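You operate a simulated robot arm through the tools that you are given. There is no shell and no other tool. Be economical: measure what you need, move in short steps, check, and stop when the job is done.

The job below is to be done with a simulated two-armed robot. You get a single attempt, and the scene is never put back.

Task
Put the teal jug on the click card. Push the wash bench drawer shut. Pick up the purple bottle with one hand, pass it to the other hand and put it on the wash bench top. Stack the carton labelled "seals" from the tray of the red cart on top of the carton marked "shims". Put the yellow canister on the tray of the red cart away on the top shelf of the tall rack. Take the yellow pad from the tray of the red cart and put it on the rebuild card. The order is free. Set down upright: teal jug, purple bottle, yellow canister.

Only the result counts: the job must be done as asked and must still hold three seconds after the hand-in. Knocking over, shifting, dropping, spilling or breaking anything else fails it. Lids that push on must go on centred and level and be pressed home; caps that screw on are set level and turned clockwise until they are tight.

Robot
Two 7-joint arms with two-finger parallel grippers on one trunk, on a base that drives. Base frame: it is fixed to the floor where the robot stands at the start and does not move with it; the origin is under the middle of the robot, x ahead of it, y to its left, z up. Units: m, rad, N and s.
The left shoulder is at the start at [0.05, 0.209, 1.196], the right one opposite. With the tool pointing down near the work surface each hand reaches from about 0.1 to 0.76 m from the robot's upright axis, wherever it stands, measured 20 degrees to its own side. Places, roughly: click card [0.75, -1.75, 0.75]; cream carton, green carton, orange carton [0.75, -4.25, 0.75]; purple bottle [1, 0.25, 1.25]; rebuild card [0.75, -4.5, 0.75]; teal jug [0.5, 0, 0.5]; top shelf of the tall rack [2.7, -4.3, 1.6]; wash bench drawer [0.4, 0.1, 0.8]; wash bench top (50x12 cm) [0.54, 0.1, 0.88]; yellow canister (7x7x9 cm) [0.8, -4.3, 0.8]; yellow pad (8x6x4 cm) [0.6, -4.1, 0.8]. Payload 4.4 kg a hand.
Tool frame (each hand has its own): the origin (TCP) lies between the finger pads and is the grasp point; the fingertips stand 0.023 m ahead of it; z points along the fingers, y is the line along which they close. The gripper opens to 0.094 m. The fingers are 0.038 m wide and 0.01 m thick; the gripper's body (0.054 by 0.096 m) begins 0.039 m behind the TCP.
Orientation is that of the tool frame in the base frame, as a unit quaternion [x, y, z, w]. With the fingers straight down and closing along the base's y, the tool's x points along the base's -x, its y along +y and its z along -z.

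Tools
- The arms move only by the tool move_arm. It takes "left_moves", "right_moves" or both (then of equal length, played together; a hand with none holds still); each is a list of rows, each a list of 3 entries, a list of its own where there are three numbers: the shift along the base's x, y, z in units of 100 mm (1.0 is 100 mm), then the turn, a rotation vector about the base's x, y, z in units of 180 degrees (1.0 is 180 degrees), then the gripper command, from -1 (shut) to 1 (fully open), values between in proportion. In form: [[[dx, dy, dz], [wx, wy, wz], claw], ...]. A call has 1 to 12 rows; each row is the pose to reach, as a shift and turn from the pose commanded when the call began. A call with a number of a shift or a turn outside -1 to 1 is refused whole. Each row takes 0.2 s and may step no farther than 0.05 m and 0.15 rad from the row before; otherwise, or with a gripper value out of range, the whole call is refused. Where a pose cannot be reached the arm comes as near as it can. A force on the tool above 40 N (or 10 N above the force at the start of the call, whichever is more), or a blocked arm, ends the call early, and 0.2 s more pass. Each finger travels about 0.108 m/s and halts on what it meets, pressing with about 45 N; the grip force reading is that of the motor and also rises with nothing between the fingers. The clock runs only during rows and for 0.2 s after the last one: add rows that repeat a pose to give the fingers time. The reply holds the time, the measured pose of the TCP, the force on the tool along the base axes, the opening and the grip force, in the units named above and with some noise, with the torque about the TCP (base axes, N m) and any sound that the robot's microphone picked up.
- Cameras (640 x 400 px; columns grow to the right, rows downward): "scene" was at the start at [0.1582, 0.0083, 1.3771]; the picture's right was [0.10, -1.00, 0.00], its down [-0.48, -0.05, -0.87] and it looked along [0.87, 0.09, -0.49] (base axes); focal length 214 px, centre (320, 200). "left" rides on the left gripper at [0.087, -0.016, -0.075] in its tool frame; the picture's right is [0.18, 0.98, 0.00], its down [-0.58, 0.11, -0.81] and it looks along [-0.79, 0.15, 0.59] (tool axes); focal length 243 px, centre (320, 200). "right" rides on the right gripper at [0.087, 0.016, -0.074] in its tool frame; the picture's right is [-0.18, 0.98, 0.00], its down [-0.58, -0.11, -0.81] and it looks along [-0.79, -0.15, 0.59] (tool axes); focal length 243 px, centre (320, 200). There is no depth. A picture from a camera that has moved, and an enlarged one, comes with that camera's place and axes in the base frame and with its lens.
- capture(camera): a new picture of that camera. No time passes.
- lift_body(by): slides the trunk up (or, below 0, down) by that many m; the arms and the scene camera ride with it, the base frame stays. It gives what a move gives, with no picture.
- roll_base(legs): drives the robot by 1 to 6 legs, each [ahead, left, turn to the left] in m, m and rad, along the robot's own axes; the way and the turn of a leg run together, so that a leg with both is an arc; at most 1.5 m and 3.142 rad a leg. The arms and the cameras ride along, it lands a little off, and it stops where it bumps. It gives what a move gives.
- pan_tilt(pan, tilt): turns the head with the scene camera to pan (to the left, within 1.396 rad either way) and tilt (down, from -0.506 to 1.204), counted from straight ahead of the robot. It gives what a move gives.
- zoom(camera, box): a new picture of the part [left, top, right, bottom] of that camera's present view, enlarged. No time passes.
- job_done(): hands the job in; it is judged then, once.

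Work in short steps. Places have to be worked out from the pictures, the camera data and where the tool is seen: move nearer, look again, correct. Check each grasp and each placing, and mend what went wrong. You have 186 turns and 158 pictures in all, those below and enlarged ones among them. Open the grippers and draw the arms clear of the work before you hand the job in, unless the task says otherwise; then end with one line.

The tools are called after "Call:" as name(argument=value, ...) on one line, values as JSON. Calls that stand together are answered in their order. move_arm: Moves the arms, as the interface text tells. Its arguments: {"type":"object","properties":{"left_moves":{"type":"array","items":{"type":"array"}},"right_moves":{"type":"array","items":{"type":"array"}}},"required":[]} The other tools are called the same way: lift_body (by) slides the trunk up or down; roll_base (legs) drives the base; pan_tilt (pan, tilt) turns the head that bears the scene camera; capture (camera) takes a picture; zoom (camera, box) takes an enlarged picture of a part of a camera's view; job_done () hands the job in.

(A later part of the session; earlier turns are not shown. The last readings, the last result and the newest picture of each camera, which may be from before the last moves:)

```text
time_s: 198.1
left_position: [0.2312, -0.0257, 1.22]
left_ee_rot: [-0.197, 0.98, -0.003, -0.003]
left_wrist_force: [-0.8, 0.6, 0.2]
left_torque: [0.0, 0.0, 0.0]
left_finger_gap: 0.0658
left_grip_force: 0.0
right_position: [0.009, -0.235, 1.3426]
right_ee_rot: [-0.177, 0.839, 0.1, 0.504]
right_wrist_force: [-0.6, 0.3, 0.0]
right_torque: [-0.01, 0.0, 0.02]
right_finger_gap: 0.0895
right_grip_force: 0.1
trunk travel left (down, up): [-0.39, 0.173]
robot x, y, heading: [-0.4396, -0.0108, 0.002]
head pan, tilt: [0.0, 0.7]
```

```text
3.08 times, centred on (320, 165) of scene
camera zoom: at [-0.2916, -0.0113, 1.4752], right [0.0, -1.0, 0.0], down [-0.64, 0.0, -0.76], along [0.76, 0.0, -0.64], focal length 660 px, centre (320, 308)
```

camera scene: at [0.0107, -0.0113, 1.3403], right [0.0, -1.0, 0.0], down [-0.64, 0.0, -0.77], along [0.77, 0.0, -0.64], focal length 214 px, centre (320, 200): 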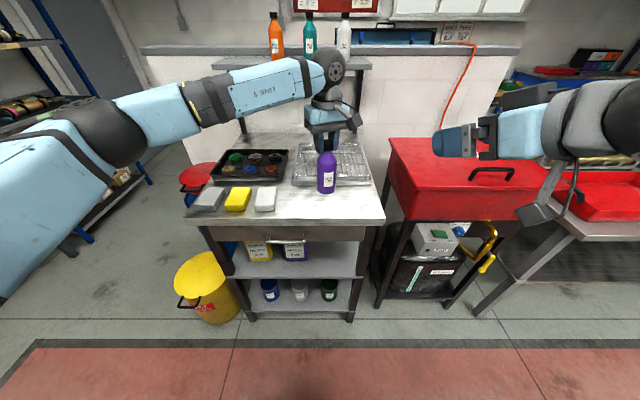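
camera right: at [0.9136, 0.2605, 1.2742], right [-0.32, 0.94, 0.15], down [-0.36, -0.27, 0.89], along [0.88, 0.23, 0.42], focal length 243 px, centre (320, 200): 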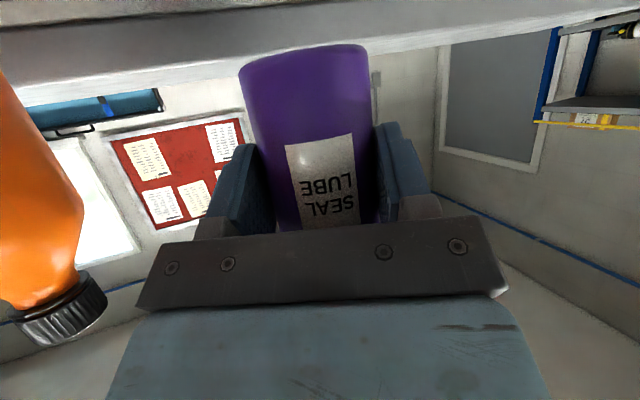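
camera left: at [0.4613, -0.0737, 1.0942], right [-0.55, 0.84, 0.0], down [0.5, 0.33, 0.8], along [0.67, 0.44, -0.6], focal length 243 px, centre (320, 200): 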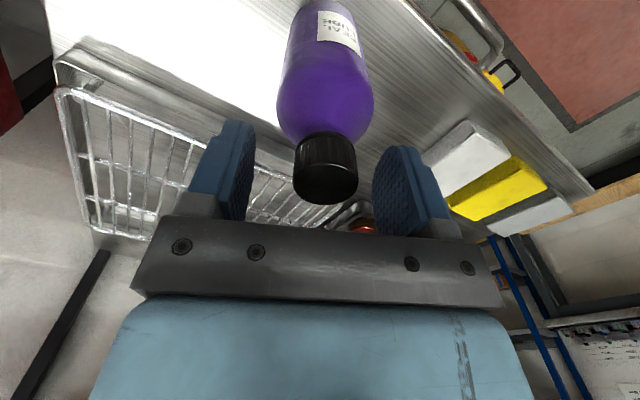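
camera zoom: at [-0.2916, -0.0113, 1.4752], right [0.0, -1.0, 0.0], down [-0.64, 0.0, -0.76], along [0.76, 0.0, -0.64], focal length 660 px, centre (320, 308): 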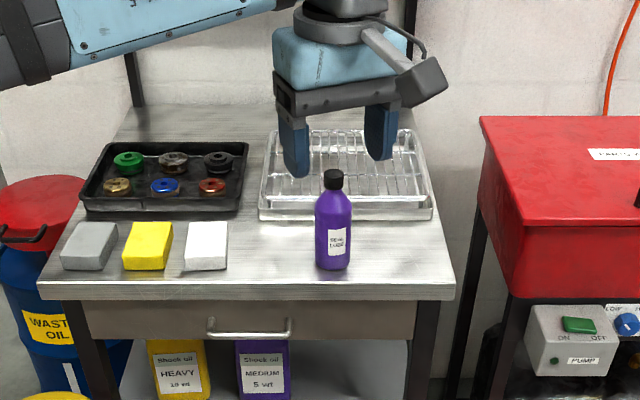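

Bottle stands well. Now I drive down the aisle to the red cart (~4 m to the right).

Call:
roll_base(legs=[[0, -1.5, 0], [0, -1.4, 0]])

Call:
pan_tilt(pan=-0.5, tilt=0.5)

Call:
capture(camera="scene")

```text
time_s: 224.0
left_position: [0.1381, -3.0404, 1.2201]
left_ee_rot: [-0.162, 0.987, -0.003, -0.002]
left_wrist_force: [0.0, -0.7, 0.9]
left_torque: [-0.01, -0.03, -0.03]
left_finger_gap: 0.0659
left_grip_force: 0.1
right_position: [-0.0978, -3.2345, 1.3431]
right_ee_rot: [-0.148, 0.845, 0.084, 0.508]
right_wrist_force: [-0.2, 0.0, 0.3]
right_torque: [-0.01, 0.03, 0.01]
right_finger_gap: 0.0895
right_grip_force: 0.2
trunk travel left (down, up): [-0.39, 0.173]
robot x, y, heading: [-0.5353, -2.9829, -0.066]
head pan, tilt: [0.0, 0.7]
```

```text
time_s: 224.9
left_position: [0.1382, -3.0409, 1.2196]
left_ee_rot: [-0.162, 0.987, -0.003, -0.004]
left_wrist_force: [0.5, 0.6, 0.8]
left_torque: [-0.03, -0.02, 0.01]
left_finger_gap: 0.0658
left_grip_force: 0.1
right_position: [-0.0973, -3.2339, 1.3432]
right_ee_rot: [-0.148, 0.845, 0.083, 0.507]
right_wrist_force: [1.1, 0.5, -0.4]
right_torque: [-0.01, -0.03, -0.03]
right_finger_gap: 0.0892
right_grip_force: 0.0
trunk travel left (down, up): [-0.39, 0.173]
robot x, y, heading: [-0.5341, -2.978, -0.068]
head pan, tilt: [-0.499, 0.499]
```

```text
65 pictures are left
camera scene: at [-0.3904, -3.0331, 1.4929], right [-0.54, -0.84, 0.0], down [-0.4, 0.26, -0.88], along [0.74, -0.47, -0.48], focal length 214 px, centre (320, 200)
```

scene: 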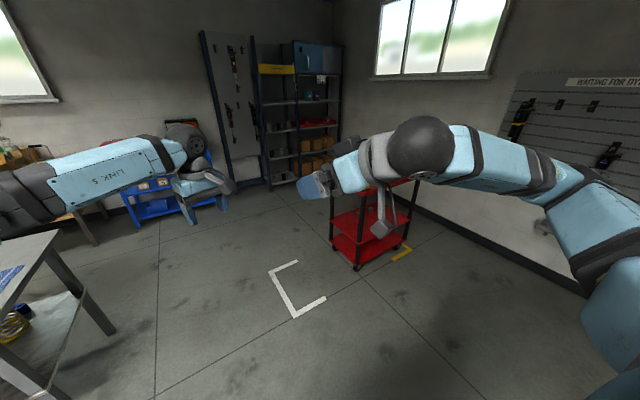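

Cart footprint ≈ x 0.6–1.0, y −4.07…−4.7. I return the right hand to tool-down and drive alongside facing the cart.

Call:
move_arm(right_moves=[[[0, 0, 0], [-0.007, 0.0425, -0.012], 0.9], [[0, 0, 0], [-0.014, 0.085, -0.025], 0.9], [[0, 0, 0], [-0.021, 0.1275, -0.037], 0.9], [[0, 0, 0], [-0.028, 0.17, -0.05], 0.9], [[0, 0, 0], [-0.035, 0.2125, -0.062], 0.9], [[0, 0, 0], [-0.042, 0.255, -0.074], 0.9], [[0, 0, 0], [-0.049, 0.2975, -0.087], 0.9], [[0, 0, 0], [-0.056, 0.34, -0.099], 0.9]])

Call:
roll_base(legs=[[0.05, -1.25, 0.066]])

Call:
pan_tilt(pan=0, tilt=0.6)

Call:
capture(camera="scene")

```text
time_s: 226.7
left_position: [0.1376, -3.0396, 1.2195]
left_ee_rot: [-0.162, 0.987, -0.004, -0.001]
left_wrist_force: [0.7, -0.3, -0.1]
left_torque: [0.0, 0.01, -0.03]
left_finger_gap: 0.0658
left_grip_force: 0.0
right_position: [-0.0981, -3.234, 1.3436]
right_ee_rot: [0.0, 1.0, -0.001, 0.0]
right_wrist_force: [-0.3, 1.2, -0.9]
right_torque: [0.0, 0.0, 0.02]
right_finger_gap: 0.0893
right_grip_force: 0.0
trunk travel left (down, up): [-0.39, 0.173]
robot x, y, heading: [-0.5316, -2.9793, -0.066]
head pan, tilt: [-0.499, 0.499]
```

```text
time_s: 231.3
left_position: [0.1327, -3.3903, 1.2193]
left_ee_rot: [-0.173, 0.985, -0.002, -0.002]
left_wrist_force: [0.0, -0.3, -0.7]
left_torque: [0.01, -0.01, -0.02]
left_finger_gap: 0.0657
left_grip_force: 0.0
right_position: [-0.0987, -3.588, 1.3429]
right_ee_rot: [-0.012, 1.0, 0.001, 0.002]
right_wrist_force: [0.6, -0.7, -0.2]
right_torque: [0.05, -0.02, -0.02]
right_finger_gap: 0.0891
right_grip_force: 0.0
trunk travel left (down, up): [-0.39, 0.173]
robot x, y, heading: [-0.5439, -3.3423, -0.051]
head pan, tilt: [-0.499, 0.499]
stopped in leg 1: the robot was blocked; the commanded pose is now the measured one
```

```text
time_s: 232.2
left_position: [0.1332, -3.387, 1.2198]
left_ee_rot: [-0.174, 0.985, -0.003, -0.002]
left_wrist_force: [0.0, -0.7, 0.2]
left_torque: [-0.01, 0.02, 0.03]
left_finger_gap: 0.066
left_grip_force: 0.0
right_position: [-0.098, -3.5856, 1.3433]
right_ee_rot: [-0.012, 1.0, 0.0, 0.001]
right_wrist_force: [0.3, -0.4, -0.1]
right_torque: [-0.03, -0.01, -0.01]
right_finger_gap: 0.0894
right_grip_force: 0.0
trunk travel left (down, up): [-0.39, 0.173]
robot x, y, heading: [-0.5427, -3.3405, -0.043]
head pan, tilt: [0.0, 0.6]
```

```text
64 pictures are left
camera scene: at [-0.3855, -3.3486, 1.4839], right [-0.05, -1.0, 0.0], down [-0.56, 0.03, -0.83], along [0.82, -0.04, -0.56], focal length 214 px, centre (320, 200)
```

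scene: 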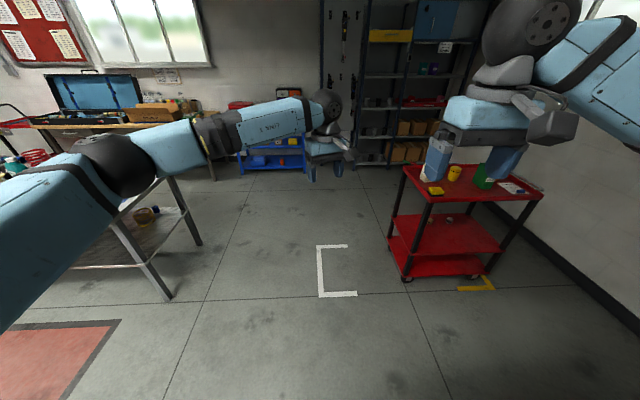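

Blocked on the right side by something. I look right.

Call:
pan_tilt(pan=-1.35, tilt=0.7)

Call:
capture(camera="scene")

```text
time_s: 233.7
left_position: [0.1324, -3.3871, 1.2193]
left_ee_rot: [-0.174, 0.985, -0.002, -0.003]
left_wrist_force: [0.7, -0.7, 0.5]
left_torque: [-0.01, 0.02, 0.01]
left_finger_gap: 0.066
left_grip_force: 0.0
right_position: [-0.0988, -3.5861, 1.344]
right_ee_rot: [-0.012, 1.0, 0.0, 0.0]
right_wrist_force: [-0.4, 0.8, 0.3]
right_torque: [0.01, -0.01, 0.0]
right_finger_gap: 0.0893
right_grip_force: 0.1
trunk travel left (down, up): [-0.39, 0.173]
robot x, y, heading: [-0.5413, -3.3407, -0.047]
head pan, tilt: [-1.349, 0.7]
```

```text
63 pictures are left
camera scene: at [-0.459, -3.4285, 1.4752], right [-0.98, -0.17, 0.0], down [-0.11, 0.63, -0.77], along [0.13, -0.75, -0.64], focal length 214 px, centre (320, 200)
```

scene: 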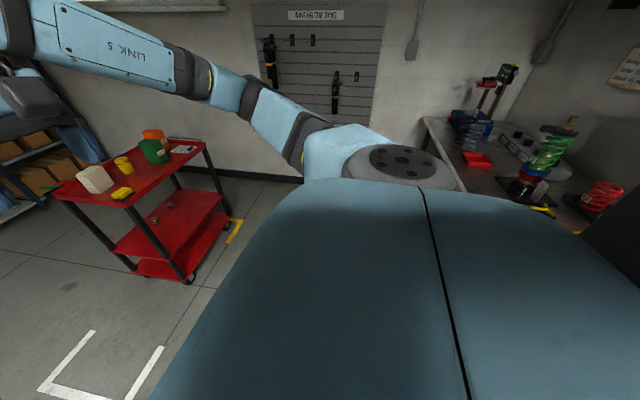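

A bench stands to the right-rear; I go forward first, then right, to face the cart.

Call:
roll_base(legs=[[0.4, 0, 0.047], [0, -0.85, 0]])

Call:
pan_tilt(pan=0, tilt=0.8)

Call:
capture(camera="scene")

```text
time_s: 243.3
left_position: [0.5285, -4.1712, 1.2196]
left_ee_rot: [-0.201, 0.98, -0.003, -0.002]
left_wrist_force: [-0.7, -0.7, -0.1]
left_torque: [0.0, -0.01, 0.01]
left_finger_gap: 0.0657
left_grip_force: 0.0
right_position: [0.3082, -4.3843, 1.3451]
right_ee_rot: [-0.041, 0.999, 0.0, 0.001]
right_wrist_force: [-0.2, 0.4, -0.3]
right_torque: [0.0, 0.0, -0.01]
right_finger_gap: 0.0894
right_grip_force: 0.1
trunk travel left (down, up): [-0.39, 0.173]
robot x, y, heading: [-0.1494, -4.1647, 0.009]
head pan, tilt: [-1.349, 0.7]
```

```text
time_s: 244.8
left_position: [0.5285, -4.1719, 1.2196]
left_ee_rot: [-0.202, 0.979, -0.002, -0.003]
left_wrist_force: [-0.4, 0.5, -0.5]
left_torque: [0.0, -0.01, 0.0]
left_finger_gap: 0.0659
left_grip_force: 0.0
right_position: [0.3089, -4.3837, 1.3434]
right_ee_rot: [-0.041, 0.999, -0.001, 0.001]
right_wrist_force: [-0.1, 0.1, -0.7]
right_torque: [0.01, 0.01, -0.05]
right_finger_gap: 0.0892
right_grip_force: 0.0
trunk travel left (down, up): [-0.39, 0.173]
robot x, y, heading: [-0.1476, -4.1642, 0.01]
head pan, tilt: [0.0, 0.799]
```

```text
62 pictures are left
camera scene: at [0.0014, -4.1627, 1.467], right [0.01, -1.0, 0.0], down [-0.72, -0.01, -0.7], along [0.7, 0.01, -0.72], focal length 214 px, centre (320, 200)
```

scene: 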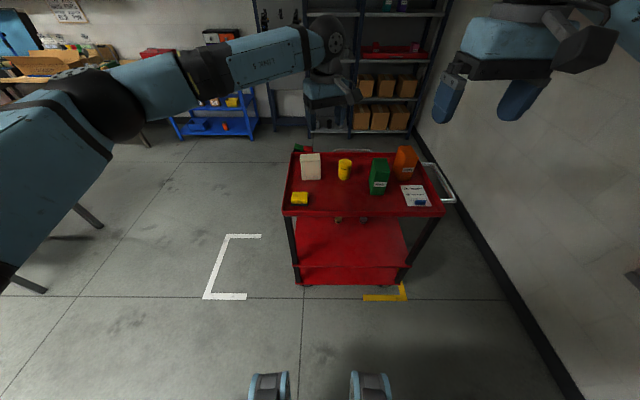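

The whole cart tray is visible. Zoom to read labels.

Call:
zoom(camera="scene", box=[275, 135, 465, 225])

```text
3.37 times, centred on (370, 180) of scene
camera zoom: at [0.0014, -4.1627, 1.467], right [0.01, -1.0, 0.0], down [-0.72, -0.01, -0.7], along [0.7, 0.01, -0.72], focal length 722 px, centre (152, 267)
```

zoom: 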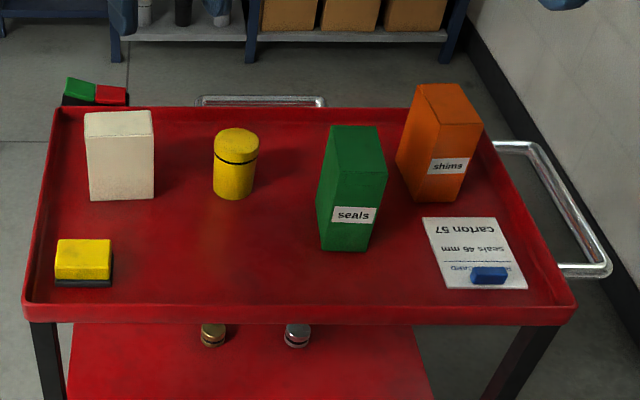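

Green = "seals", orange = "shims", rebuild card at ≈x 0.614–0.749, y −4.52…−4.62 with a blue item on its near end; tray z≈0.80. I tuck the left arm aside and drive closer for precise looks.

Call:
move_arm(left_moves=[[[-0.3, 0.3, 0.1], [0, 0, -0.04], 0.4], [[-0.6, 0.6, 0.2], [0, 0, -0.08], 0.4], [[-0.95, 0.95, 0.3], [0, 0, -0.125], 0.4]])

Call:
move_arm(left_moves=[[[-0.3, 0.3, 0.1], [0, 0, 0], 0.4], [[-0.6, 0.6, 0.2], [0, 0, 0], 0.4], [[-0.95, 0.95, 0.3], [0, 0, 0], 0.4]])

Call:
move_arm(left_moves=[[[-0.3, 0.3, 0.1], [0, 0, 0], 0.4], [[-0.6, 0.6, 0.2], [0, 0, 0], 0.4], [[-0.95, 0.95, 0.3], [0, 0, 0], 0.4]])

Call:
roll_base(legs=[[0.2, -0.15, -0.01]])

Call:
pan_tilt(pan=0, tilt=0.9)

Call:
capture(camera="scene")

Call:
capture(camera="right")

```text
refused: row 3 steps farther than a row can; nothing moved
```

```text
refused: row 3 steps farther than a row can; nothing moved
```

```text
refused: row 3 steps farther than a row can; nothing moved
```

```text
time_s: 246.8
left_position: [0.7225, -4.3351, 1.2211]
left_ee_rot: [-0.194, 0.981, -0.003, -0.002]
left_wrist_force: [-1.0, -0.1, -0.6]
left_torque: [-0.01, 0.0, 0.01]
left_finger_gap: 0.0658
left_grip_force: 0.1
right_position: [0.4992, -4.5423, 1.3444]
right_ee_rot: [-0.033, 0.999, 0.0, 0.002]
right_wrist_force: [-0.4, 0.9, -0.6]
right_torque: [0.01, 0.01, 0.01]
right_finger_gap: 0.0896
right_grip_force: 0.0
trunk travel left (down, up): [-0.39, 0.173]
robot x, y, heading: [0.0471, -4.315, -0.002]
head pan, tilt: [0.0, 0.799]
```

```text
time_s: 247.4
left_position: [0.7225, -4.3354, 1.2193]
left_ee_rot: [-0.193, 0.981, -0.002, -0.003]
left_wrist_force: [0.4, 0.9, -0.1]
left_torque: [0.0, -0.02, 0.01]
left_finger_gap: 0.0659
left_grip_force: 0.1
right_position: [0.4986, -4.5434, 1.3434]
right_ee_rot: [-0.033, 0.999, 0.0, 0.002]
right_wrist_force: [0.5, -0.5, 0.6]
right_torque: [0.01, -0.01, -0.01]
right_finger_gap: 0.0894
right_grip_force: 0.1
trunk travel left (down, up): [-0.39, 0.173]
robot x, y, heading: [0.0415, -4.3148, -0.003]
head pan, tilt: [0.0, 0.901]
```

```text
60 pictures are left
camera scene: at [0.1903, -4.3185, 1.459], right [-0.01, -1.0, 0.0], down [-0.78, 0.01, -0.62], along [0.62, 0.0, -0.78], focal length 214 px, centre (320, 200)
```

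scene: 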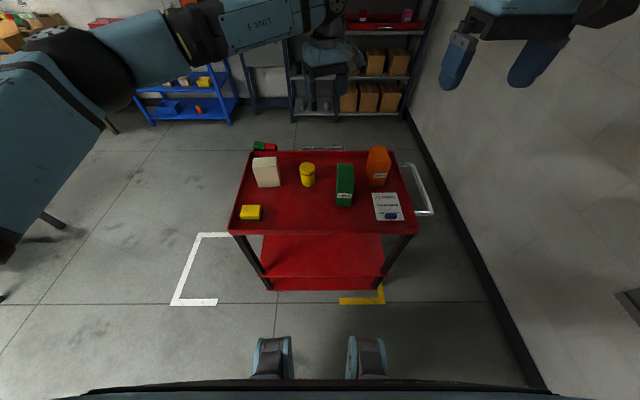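

```text
59 pictures are left
camera right: at [0.4115, -4.5327, 1.4173], right [0.12, 0.99, 0.0], down [0.59, -0.07, 0.81], along [0.8, -0.1, -0.59], focal length 243 px, centre (320, 200)
```

right: 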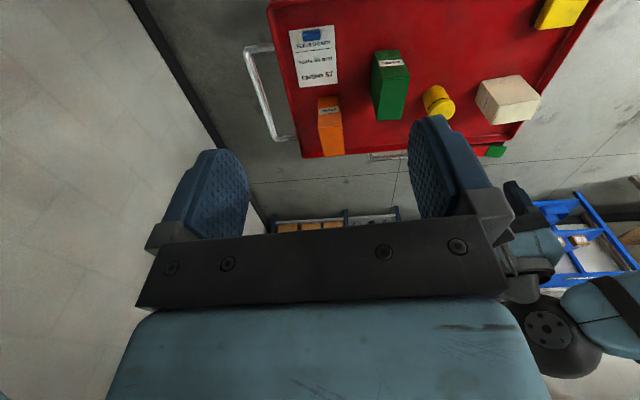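

I zoom both views on the tray to fix positions.

Call:
zoom(camera="scene", box=[225, 135, 425, 245])

Call:
zoom(camera="right", box=[270, 0, 570, 170])

```text
3.20 times, centred on (325, 190) of scene
camera zoom: at [0.1903, -4.3185, 1.459], right [-0.01, -1.0, 0.0], down [-0.78, 0.01, -0.62], along [0.62, 0.0, -0.78], focal length 686 px, centre (304, 232)
```

zoom: 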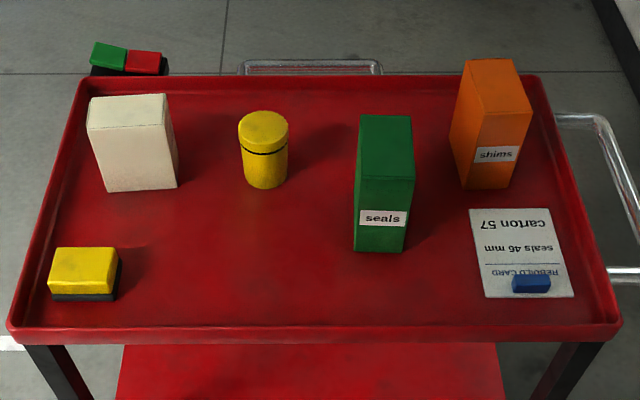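

```text
2.13 times, centred on (420, 85) of right
camera zoom: at [0.4115, -4.5327, 1.4173], right [0.12, 0.99, 0.0], down [0.59, -0.07, 0.81], along [0.8, -0.1, -0.59], focal length 518 px, centre (107, 445)
```

zoom: 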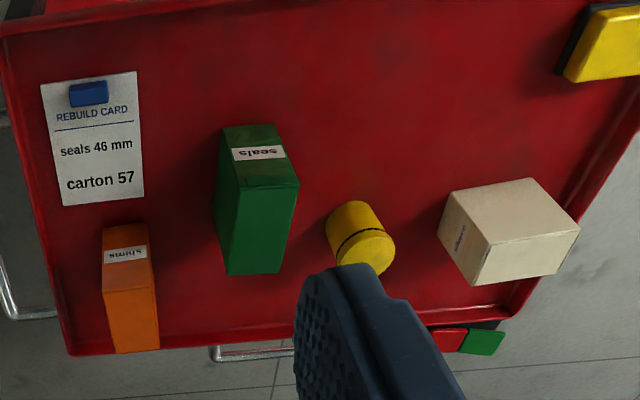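

Estimates: tray z≈0.79, pad ≈(0.637, −4.068), card centre ≈(0.69, −4.58) with free part x 0.665–0.757, canister ≈(0.81, −4.27). First I tuck the left arm up and aside so the trunk can be lowered.

Call:
move_arm(left_moves=[[[-0.22, 0.22, 0.24], [0, 0, -0.03], 0.4], [[-0.45, 0.45, 0.48], [0, 0, -0.06], 0.4], [[-0.68, 0.68, 0.72], [0, 0, -0.09], 0.4], [[-0.9, 0.9, 0.95], [0, 0, -0.125], 0.4]])

Call:
move_arm(left_moves=[[[-0.22, 0.22, 0.24], [0, 0, 0], 0.4], [[-0.45, 0.45, 0.48], [0, 0, 0], 0.4], [[-0.68, 0.68, 0.72], [0, 0, 0], 0.4], [[-0.9, 0.9, 0.95], [0, 0, 0], 0.4]])

Call:
move_arm(left_moves=[[[-0.22, 0.22, 0.24], [0, 0, 0], 0.4], [[-0.45, 0.45, 0.48], [0, 0, 0], 0.4], [[-0.68, 0.68, 0.72], [0, 0, 0], 0.4], [[-0.9, 0.9, 0.95], [0, 0, 0], 0.4]])

Call:
roll_base(legs=[[0, 0.45, 0]])

Call:
move_arm(right_moves=[[[0.4, 0, 0], [0, 0, -0.02], 0.9], [[0.8, 0, 0], [0, 0, -0.02], 0.9], [[1.0, 0, 0], [0, 0, -0.02], 0.9]])

Call:
lift_body(by=-0.38)

Call:
capture(camera="right")

Call:
capture(camera="scene")

```text
time_s: 248.4
left_position: [0.6303, -4.2455, 1.3177]
left_ee_rot: [0.001, 1.0, -0.003, -0.003]
left_wrist_force: [-0.2, -1.0, -0.6]
left_torque: [-0.04, 0.02, 0.01]
left_finger_gap: 0.0656
left_grip_force: 0.1
right_position: [0.4964, -4.5425, 1.3453]
right_ee_rot: [-0.033, 0.999, -0.001, 0.002]
right_wrist_force: [-0.1, 0.1, -0.2]
right_torque: [-0.02, -0.01, -0.01]
right_finger_gap: 0.0893
right_grip_force: 0.0
trunk travel left (down, up): [-0.39, 0.173]
robot x, y, heading: [0.0446, -4.3158, -0.007]
head pan, tilt: [0.0, 0.901]
```

```text
time_s: 249.4
left_position: [0.5382, -4.1528, 1.4087]
left_ee_rot: [0.002, 1.0, -0.003, -0.002]
left_wrist_force: [-1.4, -0.7, -0.2]
left_torque: [-0.02, -0.03, 0.01]
left_finger_gap: 0.0658
left_grip_force: 0.0
right_position: [0.4963, -4.5419, 1.345]
right_ee_rot: [-0.033, 0.999, -0.001, 0.003]
right_wrist_force: [-1.2, -0.2, -0.1]
right_torque: [-0.01, -0.02, 0.01]
right_finger_gap: 0.0894
right_grip_force: 0.0
trunk travel left (down, up): [-0.39, 0.173]
robot x, y, heading: [0.0482, -4.3182, -0.004]
head pan, tilt: [0.0, 0.901]
```

```text
time_s: 250.4
left_position: [0.4474, -4.0634, 1.5076]
left_ee_rot: [0.002, 1.0, -0.003, -0.002]
left_wrist_force: [-0.8, 0.6, -0.7]
left_torque: [0.01, 0.01, -0.03]
left_finger_gap: 0.066
left_grip_force: 0.0
right_position: [0.4956, -4.5428, 1.345]
right_ee_rot: [-0.033, 0.999, -0.001, 0.003]
right_wrist_force: [-0.8, 1.1, 1.0]
right_torque: [-0.02, -0.04, -0.02]
right_finger_gap: 0.0896
right_grip_force: 0.0
trunk travel left (down, up): [-0.39, 0.173]
robot x, y, heading: [0.0474, -4.3137, -0.004]
head pan, tilt: [0.0, 0.901]
```

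```text
time_s: 254.9
left_position: [0.4523, -3.6129, 1.506]
left_ee_rot: [0.0, 1.0, -0.001, -0.003]
left_wrist_force: [0.1, -0.1, -0.9]
left_torque: [0.02, 0.0, 0.01]
left_finger_gap: 0.0657
left_grip_force: 0.0
right_position: [0.5013, -4.0902, 1.3442]
right_ee_rot: [-0.035, 0.999, -0.001, 0.002]
right_wrist_force: [-0.6, 0.1, -0.5]
right_torque: [-0.01, -0.01, -0.01]
right_finger_gap: 0.0892
right_grip_force: 0.1
trunk travel left (down, up): [-0.39, 0.173]
robot x, y, heading: [0.0475, -3.8618, -0.008]
head pan, tilt: [0.0, 0.901]
```

```text
time_s: 255.7
left_position: [0.4524, -3.6122, 1.5062]
left_ee_rot: [0.0, 1.0, -0.003, -0.004]
left_wrist_force: [0.0, 0.1, -0.4]
left_torque: [0.0, 0.03, -0.02]
left_finger_gap: 0.0657
left_grip_force: 0.2
right_position: [0.6007, -4.0914, 1.3424]
right_ee_rot: [-0.003, 1.0, -0.002, 0.003]
right_wrist_force: [0.3, 0.1, 0.2]
right_torque: [-0.01, -0.03, 0.0]
right_finger_gap: 0.0893
right_grip_force: 0.0
trunk travel left (down, up): [-0.39, 0.173]
robot x, y, heading: [0.0485, -3.8675, -0.006]
head pan, tilt: [0.0, 0.901]
```

```text
time_s: 259.4
left_position: [0.4535, -3.6121, 1.1258]
left_ee_rot: [0.0, 1.0, -0.002, -0.002]
left_wrist_force: [-0.4, 0.4, -0.3]
left_torque: [0.03, 0.0, 0.0]
left_finger_gap: 0.0661
left_grip_force: 0.1
right_position: [0.5982, -4.0908, 0.9621]
right_ee_rot: [-0.003, 1.0, 0.0, 0.002]
right_wrist_force: [-1.0, 0.5, 0.2]
right_torque: [-0.01, 0.04, 0.0]
right_finger_gap: 0.0893
right_grip_force: 0.0
trunk travel left (down, up): [-0.01, 0.553]
robot x, y, heading: [0.0487, -3.8668, -0.001]
head pan, tilt: [0.0, 0.901]
```

```text
56 pictures are left
camera right: at [0.5127, -4.0747, 1.0358], right [0.18, 0.98, 0.0], down [0.58, -0.11, 0.81], along [0.8, -0.14, -0.59], focal length 243 px, centre (320, 200)
```

right: 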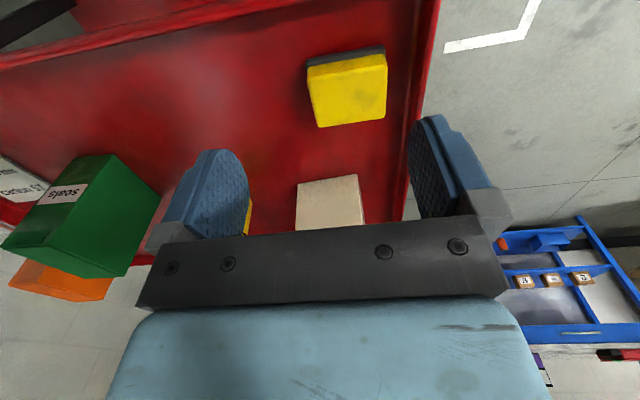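

```text
55 pictures are left
camera scene: at [0.1921, -3.8664, 1.0791], right [0.0, -1.0, 0.0], down [-0.78, 0.0, -0.62], along [0.62, 0.0, -0.78], focal length 214 px, centre (320, 200)
```

scene: 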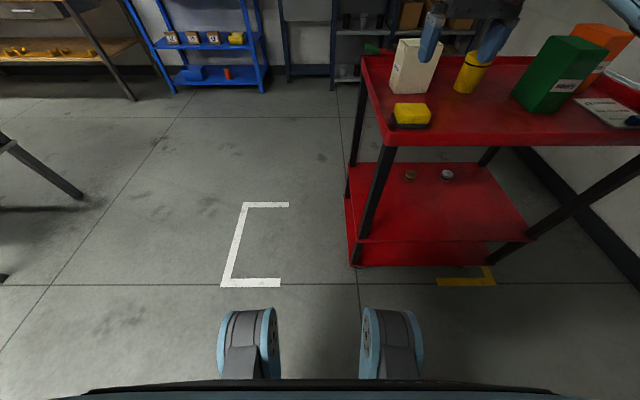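

Pad top: x 0.607–0.667, y −4.037…−4.102, centre (0.637, −4.069). I align and go down in two steps.

Call:
move_arm(right_moves=[[[0.2, 0.11, -0.2], [0, 0, 0], 0.9], [[0.39, 0.22, -0.5], [0, 0, 0], 0.9], [[0.39, 0.22, -0.95], [0, 0, 0], 0.9]])

Call:
capture(camera="right")

```text
time_s: 260.2
left_position: [0.4538, -3.6124, 1.1267]
left_ee_rot: [0.0, 1.0, -0.002, -0.004]
left_wrist_force: [-1.3, 0.1, -0.6]
left_torque: [0.01, 0.0, -0.01]
left_finger_gap: 0.0658
left_grip_force: 0.0
right_position: [0.6384, -4.0727, 0.8668]
right_ee_rot: [-0.003, 1.0, 0.0, 0.001]
right_wrist_force: [0.4, 0.1, -0.1]
right_torque: [-0.02, -0.01, 0.01]
right_finger_gap: 0.0892
right_grip_force: 0.1
trunk travel left (down, up): [-0.01, 0.553]
robot x, y, heading: [0.0484, -3.8655, -0.0]
head pan, tilt: [0.0, 0.901]
```

```text
54 pictures are left
camera right: at [0.5531, -4.0557, 0.9408], right [0.18, 0.98, 0.0], down [0.58, -0.11, 0.81], along [0.8, -0.14, -0.59], focal length 243 px, centre (320, 200)
```

right: 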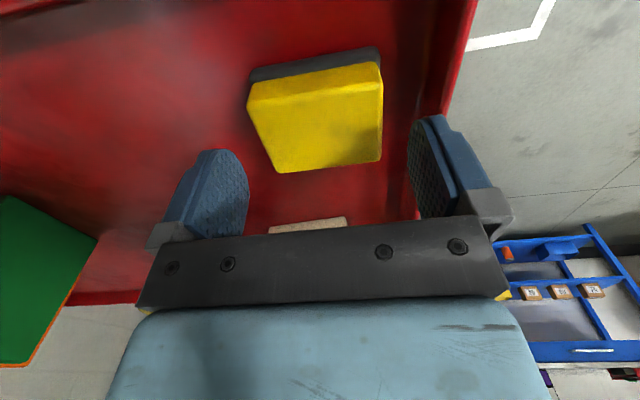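

Aligned within a few mm; descend to z≈0.818 and close.

Call:
move_arm(right_moves=[[[-0.03, 0.04, -0.17], [0, 0, 0], 0.9], [[-0.03, 0.04, -0.34], [0, 0, 0], 0.9], [[-0.03, 0.04, -0.48], [0, 0, 0], 0.9]])

Call:
move_arm(right_moves=[[[0, 0, 0], [0, 0, 0], 0.4], [[0, 0, 0], [0, 0, 0], -0.2], [[0, 0, 0], [0, 0, 0], -0.2], [[0, 0, 0], [0, 0, 0], -0.2]])

Call:
capture(camera="right")

```text
time_s: 261.1
left_position: [0.4508, -3.6123, 1.1269]
left_ee_rot: [0.0, 1.0, -0.003, -0.002]
left_wrist_force: [-1.3, -0.3, 0.0]
left_torque: [0.01, 0.04, 0.01]
left_finger_gap: 0.0658
left_grip_force: 0.1
right_position: [0.6362, -4.0646, 0.8282]
right_ee_rot: [-0.002, 1.0, 0.004, 0.008]
right_wrist_force: [-7.0, -0.1, 18.0]
right_torque: [1.06, 0.42, 0.42]
right_finger_gap: 0.0894
right_grip_force: 0.4
trunk travel left (down, up): [-0.01, 0.553]
robot x, y, heading: [0.0502, -3.8659, -0.004]
head pan, tilt: [0.0, 0.901]
stopped in row 3 (right hand): the force on the tool passed its limit at 44 N (the readings are from after the stop); the commanded pose is now the measured one
```

```text
time_s: 262.1
left_position: [0.4534, -3.6125, 1.1257]
left_ee_rot: [0.0, 1.0, -0.003, -0.003]
left_wrist_force: [0.5, -0.2, -0.5]
left_torque: [0.02, 0.0, 0.01]
left_finger_gap: 0.0659
left_grip_force: 0.1
right_position: [0.6374, -4.0649, 0.8245]
right_ee_rot: [-0.002, 1.0, 0.003, 0.006]
right_wrist_force: [-0.7, -0.5, 0.9]
right_torque: [-0.07, -0.05, 0.01]
right_finger_gap: 0.0711
right_grip_force: 45.4
trunk travel left (down, up): [-0.01, 0.553]
robot x, y, heading: [0.0482, -3.8646, -0.003]
head pan, tilt: [0.0, 0.901]
```

```text
53 pictures are left
camera right: at [0.5503, -4.0494, 0.897], right [0.18, 0.98, 0.01], down [0.57, -0.11, 0.81], along [0.8, -0.14, -0.58], focal length 243 px, centre (320, 200)
```

right: 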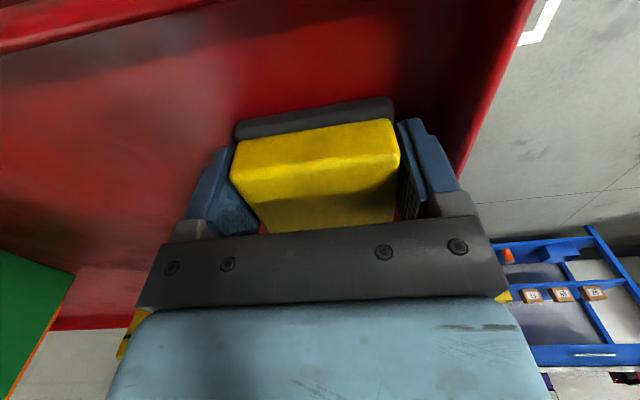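

Pad gripped (0.071; tray ≈0.80). Lift clear and carry over to the card.

Call:
move_arm(right_moves=[[[0, 0, 0.3], [0, 0, 0], -0.3], [[0, 0, 0.6], [0, 0, 0], -0.3], [[0, 0, 0.9], [0, 0, 0], -0.3]])

Call:
lift_body(by=0.2)

Call:
roll_base(legs=[[0.05, -0.513, 0.003]])

Call:
capture(camera="right")

Call:
capture(camera="scene")

```text
time_s: 262.9
left_position: [0.4542, -3.6125, 1.1245]
left_ee_rot: [0.0, 1.0, -0.003, -0.003]
left_wrist_force: [0.4, -0.6, -0.9]
left_torque: [0.0, 0.0, 0.0]
left_finger_gap: 0.0658
left_grip_force: 0.0
right_position: [0.6408, -4.0646, 0.9151]
right_ee_rot: [-0.002, 1.0, 0.003, 0.006]
right_wrist_force: [-0.2, -1.3, -0.3]
right_torque: [-0.02, 0.03, 0.01]
right_finger_gap: 0.0709
right_grip_force: 45.0
trunk travel left (down, up): [-0.01, 0.553]
robot x, y, heading: [0.0457, -3.8684, -0.004]
head pan, tilt: [0.0, 0.901]
```

```text
time_s: 265.1
left_position: [0.4527, -3.6121, 1.326]
left_ee_rot: [0.0, 1.0, -0.002, -0.003]
left_wrist_force: [0.0, 0.1, -0.4]
left_torque: [-0.02, -0.03, 0.0]
left_finger_gap: 0.0659
left_grip_force: 0.0
right_position: [0.6404, -4.0649, 1.1148]
right_ee_rot: [-0.001, 1.0, 0.002, 0.007]
right_wrist_force: [0.0, 0.8, -1.1]
right_torque: [0.02, -0.02, -0.01]
right_finger_gap: 0.0711
right_grip_force: 44.8
trunk travel left (down, up): [-0.21, 0.353]
robot x, y, heading: [0.0484, -3.8631, -0.003]
head pan, tilt: [0.0, 0.901]
```

```text
time_s: 270.1
left_position: [0.5011, -4.1219, 1.3262]
left_ee_rot: [-0.006, 1.0, -0.001, -0.002]
left_wrist_force: [-0.1, 1.2, 0.3]
left_torque: [-0.02, -0.01, 0.03]
left_finger_gap: 0.0659
left_grip_force: 0.2
right_position: [0.6939, -4.5721, 1.114]
right_ee_rot: [-0.008, 1.0, 0.003, 0.007]
right_wrist_force: [0.3, -0.2, -1.8]
right_torque: [-0.01, -0.01, 0.01]
right_finger_gap: 0.0712
right_grip_force: 44.7
trunk travel left (down, up): [-0.21, 0.353]
robot x, y, heading: [0.1006, -4.3812, 0.009]
head pan, tilt: [0.0, 0.901]
```

```text
52 pictures are left
camera right: at [0.6069, -4.5575, 1.1869], right [0.17, 0.99, 0.01], down [0.57, -0.1, 0.81], along [0.8, -0.13, -0.58], focal length 243 px, centre (320, 200)
```

right: 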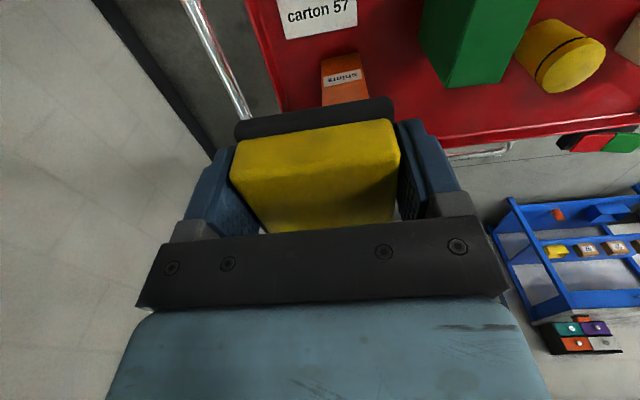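

```text
51 pictures are left
camera scene: at [0.2434, -4.38, 1.2791], right [0.01, -1.0, 0.0], down [-0.78, -0.01, -0.62], along [0.62, 0.01, -0.78], focal length 214 px, centre (320, 200)
```

scene: 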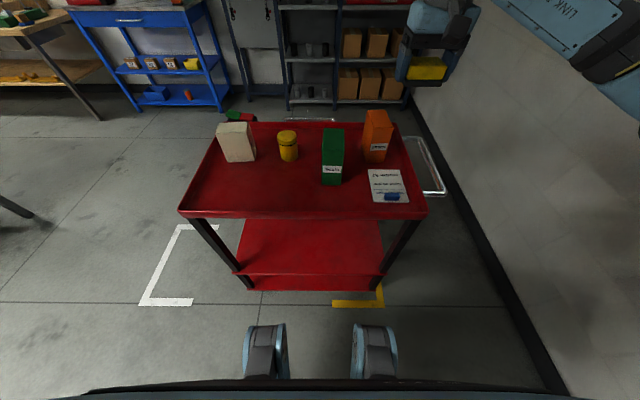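

I zoom on the card to refine its position from this closer view.

Call:
zoom(camera="scene", box=[260, 90, 460, 225])

```text
2.96 times, centred on (360, 158) of scene
camera zoom: at [0.2434, -4.38, 1.2791], right [0.01, -1.0, 0.0], down [-0.78, -0.01, -0.62], along [0.62, 0.01, -0.78], focal length 636 px, centre (202, 326)
```

zoom: 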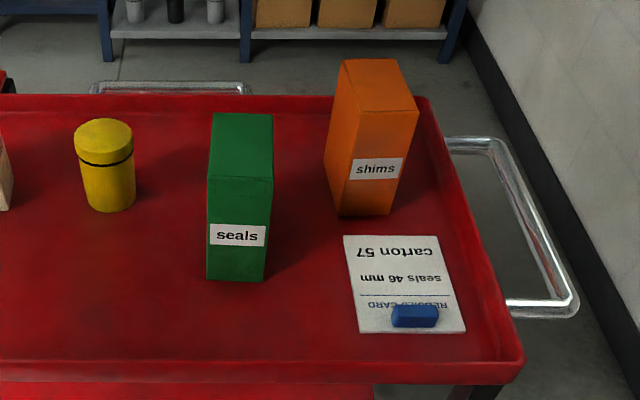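

Card x 0.617–0.748, y −4.525…−4.627; blue item x<0.645. I aim the pad at (0.697, −4.576), lowering the trunk then the arm.

Call:
move_arm(right_moves=[[[0.03, -0.04, 0], [0, 0, 0], -0.3]])

Call:
lift_body(by=-0.2)

Call:
move_arm(right_moves=[[[0, 0, -0.25], [0, 0, 0], -0.3], [[0, 0, -0.5], [0, 0, 0], -0.3], [[0, 0, -0.75], [0, 0, 0], -0.3]])

Call:
zoom(camera="scene", box=[300, 60, 460, 180])

Call:
capture(camera="right")

```text
time_s: 270.5
left_position: [0.5016, -4.1236, 1.325]
left_ee_rot: [-0.006, 1.0, -0.002, -0.003]
left_wrist_force: [0.1, -0.1, -0.2]
left_torque: [0.0, 0.03, 0.02]
left_finger_gap: 0.0659
left_grip_force: 0.1
right_position: [0.6965, -4.5764, 1.1144]
right_ee_rot: [-0.008, 1.0, 0.003, 0.006]
right_wrist_force: [0.2, 0.1, -1.0]
right_torque: [-0.03, 0.02, 0.0]
right_finger_gap: 0.0709
right_grip_force: 45.2
trunk travel left (down, up): [-0.21, 0.353]
robot x, y, heading: [0.1004, -4.3806, 0.008]
head pan, tilt: [0.0, 0.901]
```

```text
time_s: 272.7
left_position: [0.5008, -4.1236, 1.1254]
left_ee_rot: [-0.006, 1.0, -0.003, -0.002]
left_wrist_force: [0.1, -0.1, -0.7]
left_torque: [0.03, -0.01, 0.0]
left_finger_gap: 0.0656
left_grip_force: 0.1
right_position: [0.6974, -4.5772, 0.914]
right_ee_rot: [-0.007, 1.0, 0.002, 0.006]
right_wrist_force: [0.4, -0.3, -0.8]
right_torque: [0.0, -0.01, -0.01]
right_finger_gap: 0.071
right_grip_force: 44.9
trunk travel left (down, up): [-0.01, 0.553]
robot x, y, heading: [0.0996, -4.3805, 0.012]
head pan, tilt: [0.0, 0.901]
```

```text
time_s: 273.5
left_position: [0.5014, -4.1223, 1.1263]
left_ee_rot: [-0.006, 1.0, -0.002, -0.003]
left_wrist_force: [-1.2, -0.9, 1.6]
left_torque: [-0.01, -0.03, 0.02]
left_finger_gap: 0.066
left_grip_force: 0.0
right_position: [0.694, -4.5763, 0.8384]
right_ee_rot: [-0.007, 1.0, 0.003, 0.006]
right_wrist_force: [0.3, 0.7, -0.9]
right_torque: [0.03, -0.03, 0.01]
right_finger_gap: 0.0712
right_grip_force: 45.7
trunk travel left (down, up): [-0.01, 0.553]
robot x, y, heading: [0.1003, -4.3791, 0.01]
head pan, tilt: [0.0, 0.901]
```

```text
3.33 times, centred on (380, 120) of scene
camera zoom: at [0.2435, -4.3801, 1.0791], right [0.01, -1.0, 0.0], down [-0.78, -0.01, -0.62], along [0.62, 0.01, -0.78], focal length 715 px, centre (120, 467)
```

zoom: 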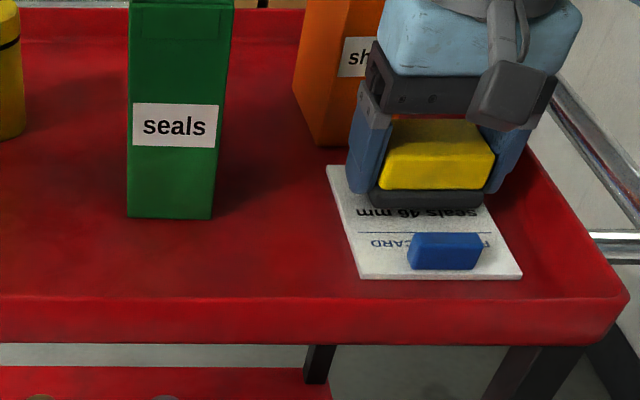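

```text
48 pictures are left
camera right: at [0.607, -4.562, 0.9113], right [0.17, 0.99, 0.01], down [0.57, -0.1, 0.81], along [0.8, -0.13, -0.58], focal length 243 px, centre (320, 200)
```

right: 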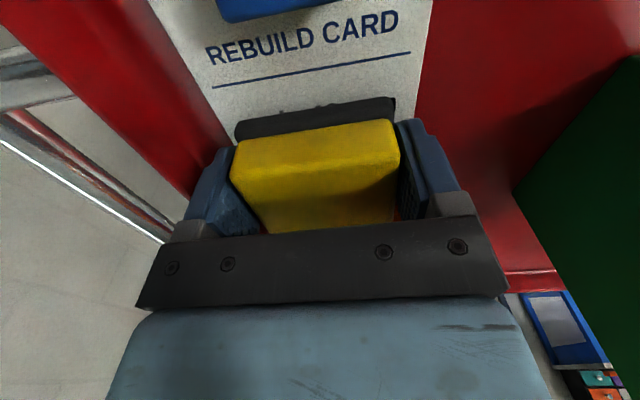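

Well centred on the free part of the card. Lower the last ~12 mm and check the force.

Call:
move_arm(right_moves=[[[0, 0, -0.04], [0, 0, 0], -0.3], [[0, 0, -0.08], [0, 0, 0], -0.3], [[0, 0, -0.11], [0, 0, 0], -0.3]])

```text
time_s: 274.3
left_position: [0.5007, -4.123, 1.1262]
left_ee_rot: [-0.006, 1.0, -0.002, -0.003]
left_wrist_force: [-0.2, 0.5, -0.1]
left_torque: [0.0, -0.01, -0.01]
left_finger_gap: 0.0658
left_grip_force: 0.1
right_position: [0.6949, -4.5762, 0.8279]
right_ee_rot: [-0.008, 1.0, 0.003, 0.007]
right_wrist_force: [1.7, 0.9, 2.6]
right_torque: [-0.15, 0.04, 0.04]
right_finger_gap: 0.0707
right_grip_force: 44.7
trunk travel left (down, up): [-0.01, 0.553]
robot x, y, heading: [0.1019, -4.3791, 0.007]
head pan, tilt: [0.0, 0.901]
```

Contact just begins. Open, then lift away and verify.

Call:
move_arm(right_moves=[[[0, 0, -0.01], [0, 0, 0], 0.7], [[0, 0, 0], [0, 0, 0], 0.85], [[0, 0, 0], [0, 0, 0], 0.85], [[0, 0, 0.4], [0, 0, 0], 0.85], [[0, 0, 0.8], [0, 0, 0], 0.85]])

Call:
lift_body(by=0.25)

Call:
zoom(camera="scene", box=[240, 80, 460, 225])

```text
time_s: 275.5
left_position: [0.5013, -4.1235, 1.1271]
left_ee_rot: [-0.006, 1.0, -0.002, -0.003]
left_wrist_force: [0.0, -0.5, -0.5]
left_torque: [-0.01, -0.03, 0.0]
left_finger_gap: 0.0658
left_grip_force: 0.1
right_position: [0.6958, -4.5768, 0.9101]
right_ee_rot: [-0.008, 1.0, 0.002, 0.006]
right_wrist_force: [-0.7, 1.3, 0.2]
right_torque: [0.0, 0.02, 0.0]
right_finger_gap: 0.0872
right_grip_force: 0.2
trunk travel left (down, up): [-0.01, 0.553]
robot x, y, heading: [0.099, -4.3836, 0.006]
head pan, tilt: [0.0, 0.901]
```

```text
time_s: 278.1
left_position: [0.5014, -4.1224, 1.3762]
left_ee_rot: [-0.007, 1.0, -0.003, -0.003]
left_wrist_force: [-0.4, -0.3, 0.1]
left_torque: [0.02, 0.02, 0.0]
left_finger_gap: 0.0659
left_grip_force: 0.1
right_position: [0.6962, -4.5764, 1.1592]
right_ee_rot: [-0.008, 1.0, 0.003, 0.006]
right_wrist_force: [-0.1, 0.6, 0.6]
right_torque: [0.03, 0.0, -0.02]
right_finger_gap: 0.0872
right_grip_force: 0.0
trunk travel left (down, up): [-0.26, 0.303]
robot x, y, heading: [0.0978, -4.3816, 0.011]
head pan, tilt: [0.0, 0.901]
```

```text
2.76 times, centred on (350, 152) of scene
camera zoom: at [0.2434, -4.3799, 1.329], right [0.01, -1.0, 0.0], down [-0.78, -0.01, -0.62], along [0.62, 0.01, -0.78], focal length 592 px, centre (237, 331)
```

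zoom: 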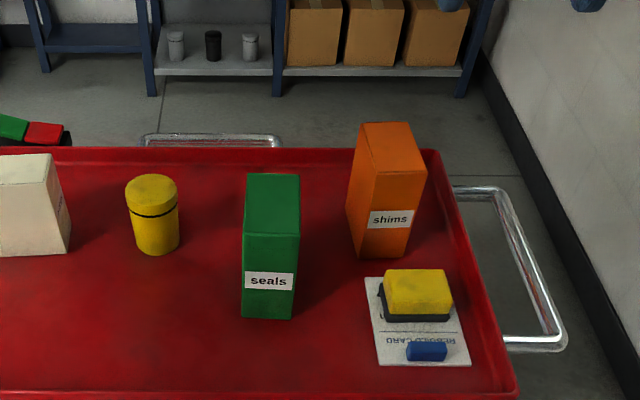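

Pad sits on the card. Green "seals": centre ≈(0.729, −4.409), 0.06 wide, top ≈0.93; orange "shims": centre ≈(0.832, −4.552), top ≈0.93. I move above the green carton and check.

Call:
roll_base(legs=[[0.033, 0.167, -0.01]])

Call:
lift_body(by=-0.13)

Call:
capture(camera="right")

Call:
zoom(camera="scene", box=[260, 50, 460, 190])

```text
time_s: 280.1
left_position: [0.5356, -3.9641, 1.3759]
left_ee_rot: [-0.001, 1.0, -0.002, -0.002]
left_wrist_force: [-0.9, -0.1, -0.3]
left_torque: [0.03, -0.02, 0.0]
left_finger_gap: 0.0656
left_grip_force: 0.0
right_position: [0.7285, -4.4205, 1.1593]
right_ee_rot: [-0.004, 1.0, 0.003, 0.005]
right_wrist_force: [-0.2, -0.1, 0.1]
right_torque: [0.01, 0.0, 0.01]
right_finger_gap: 0.0872
right_grip_force: 0.1
trunk travel left (down, up): [-0.26, 0.303]
robot x, y, heading: [0.1282, -4.2173, 0.0]
head pan, tilt: [0.0, 0.901]
```

```text
time_s: 281.7
left_position: [0.5366, -3.9637, 1.2457]
left_ee_rot: [-0.002, 1.0, -0.002, -0.003]
left_wrist_force: [0.4, 0.2, -0.4]
left_torque: [-0.01, 0.01, 0.0]
left_finger_gap: 0.0658
left_grip_force: 0.1
right_position: [0.7264, -4.4184, 1.03]
right_ee_rot: [-0.004, 1.0, 0.002, 0.006]
right_wrist_force: [-0.5, 0.5, 0.4]
right_torque: [0.03, 0.0, -0.02]
right_finger_gap: 0.0868
right_grip_force: 0.0
trunk travel left (down, up): [-0.13, 0.433]
robot x, y, heading: [0.1314, -4.2191, 0.0]
head pan, tilt: [0.0, 0.901]
```

```text
46 pictures are left
camera right: at [0.6396, -4.4038, 1.1026], right [0.18, 0.98, 0.01], down [0.57, -0.11, 0.81], along [0.8, -0.14, -0.58], focal length 243 px, centre (320, 200)
```

right: 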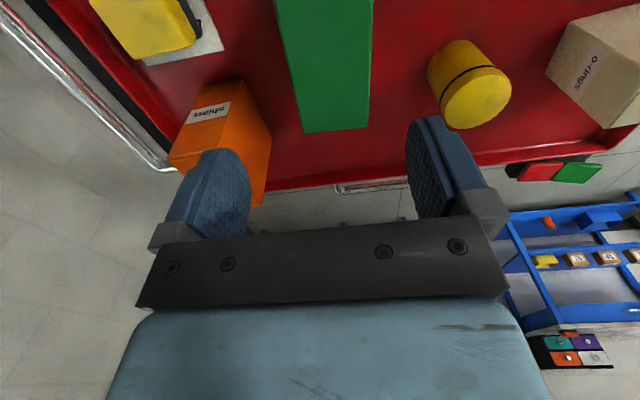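

```text
2.86 times, centred on (360, 120) of scene
camera zoom: at [0.2759, -4.2192, 1.1992], right [0.0, -1.0, 0.0], down [-0.78, 0.0, -0.62], along [0.62, 0.0, -0.78], focal length 613 px, centre (206, 429)
```

zoom: 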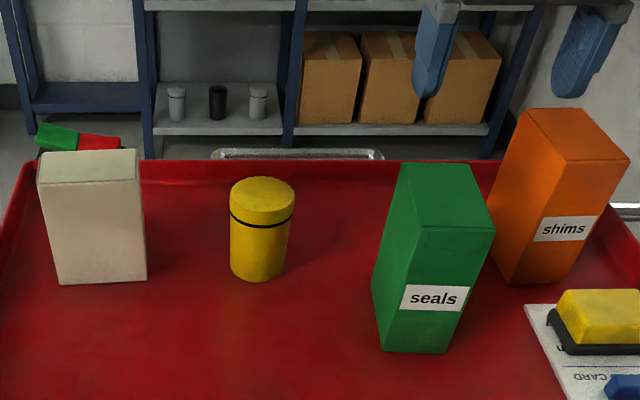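

Green carton confirmed (y centre −4.4105, x 0.68–0.776). Descend to z≈0.905 and grip.

Call:
move_arm(right_moves=[[[0.02, 0.08, -0.3], [0, 0, 0], 0.85], [[0.02, 0.08, -0.65], [0, 0, 0], 0.85], [[0.02, 0.08, -1.0], [0, 0, 0], 0.85]])

Call:
move_arm(right_moves=[[[0, 0, -0.12], [0, 0, 0], 0.85], [[0, 0, -0.25], [0, 0, 0], 0.85], [[0, 0, -0.25], [0, 0, 0], 0.2], [[0, 0, -0.25], [0, 0, 0], -0.4], [[0, 0, -0.25], [0, 0, 0], -0.4], [[0, 0, -0.25], [0, 0, 0], -0.4]])

Call:
capture(camera="right")

```text
time_s: 282.5
left_position: [0.5353, -3.9643, 1.2456]
left_ee_rot: [-0.002, 1.0, -0.001, -0.003]
left_wrist_force: [0.3, 0.0, -0.4]
left_torque: [0.03, 0.0, 0.0]
left_finger_gap: 0.0659
left_grip_force: 0.0
right_position: [0.73, -4.4122, 0.9292]
right_ee_rot: [-0.004, 1.0, 0.004, 0.005]
right_wrist_force: [-0.1, -0.1, 0.6]
right_torque: [-0.02, -0.01, 0.0]
right_finger_gap: 0.0868
right_grip_force: 0.0
trunk travel left (down, up): [-0.13, 0.433]
robot x, y, heading: [0.132, -4.2181, -0.001]
head pan, tilt: [0.0, 0.901]
```

```text
time_s: 283.9
left_position: [0.536, -3.9641, 1.2462]
left_ee_rot: [-0.002, 1.0, -0.002, -0.002]
left_wrist_force: [-0.3, -0.5, 0.5]
left_torque: [-0.01, 0.03, 0.0]
left_finger_gap: 0.0656
left_grip_force: 0.0
right_position: [0.729, -4.4109, 0.9053]
right_ee_rot: [-0.004, 1.0, 0.003, 0.006]
right_wrist_force: [0.7, -0.9, 1.0]
right_torque: [-0.24, -0.25, -0.06]
right_finger_gap: 0.058
right_grip_force: 45.1
trunk travel left (down, up): [-0.13, 0.433]
robot x, y, heading: [0.1301, -4.2206, 0.005]
head pan, tilt: [0.0, 0.901]
```

```text
44 pictures are left
camera right: at [0.6411, -4.3958, 0.9784], right [0.18, 0.98, 0.01], down [0.57, -0.11, 0.81], along [0.8, -0.14, -0.58], focal length 243 px, centre (320, 200)
```

right: 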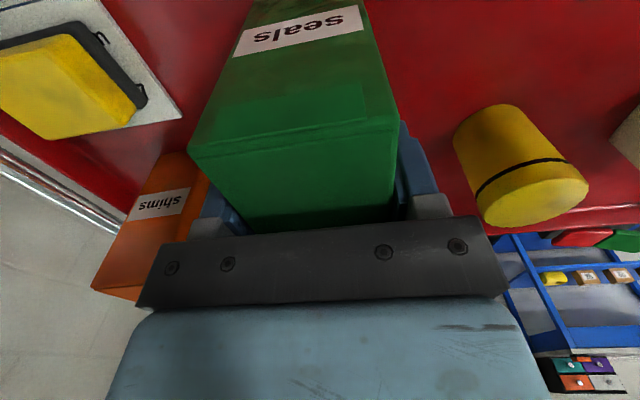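

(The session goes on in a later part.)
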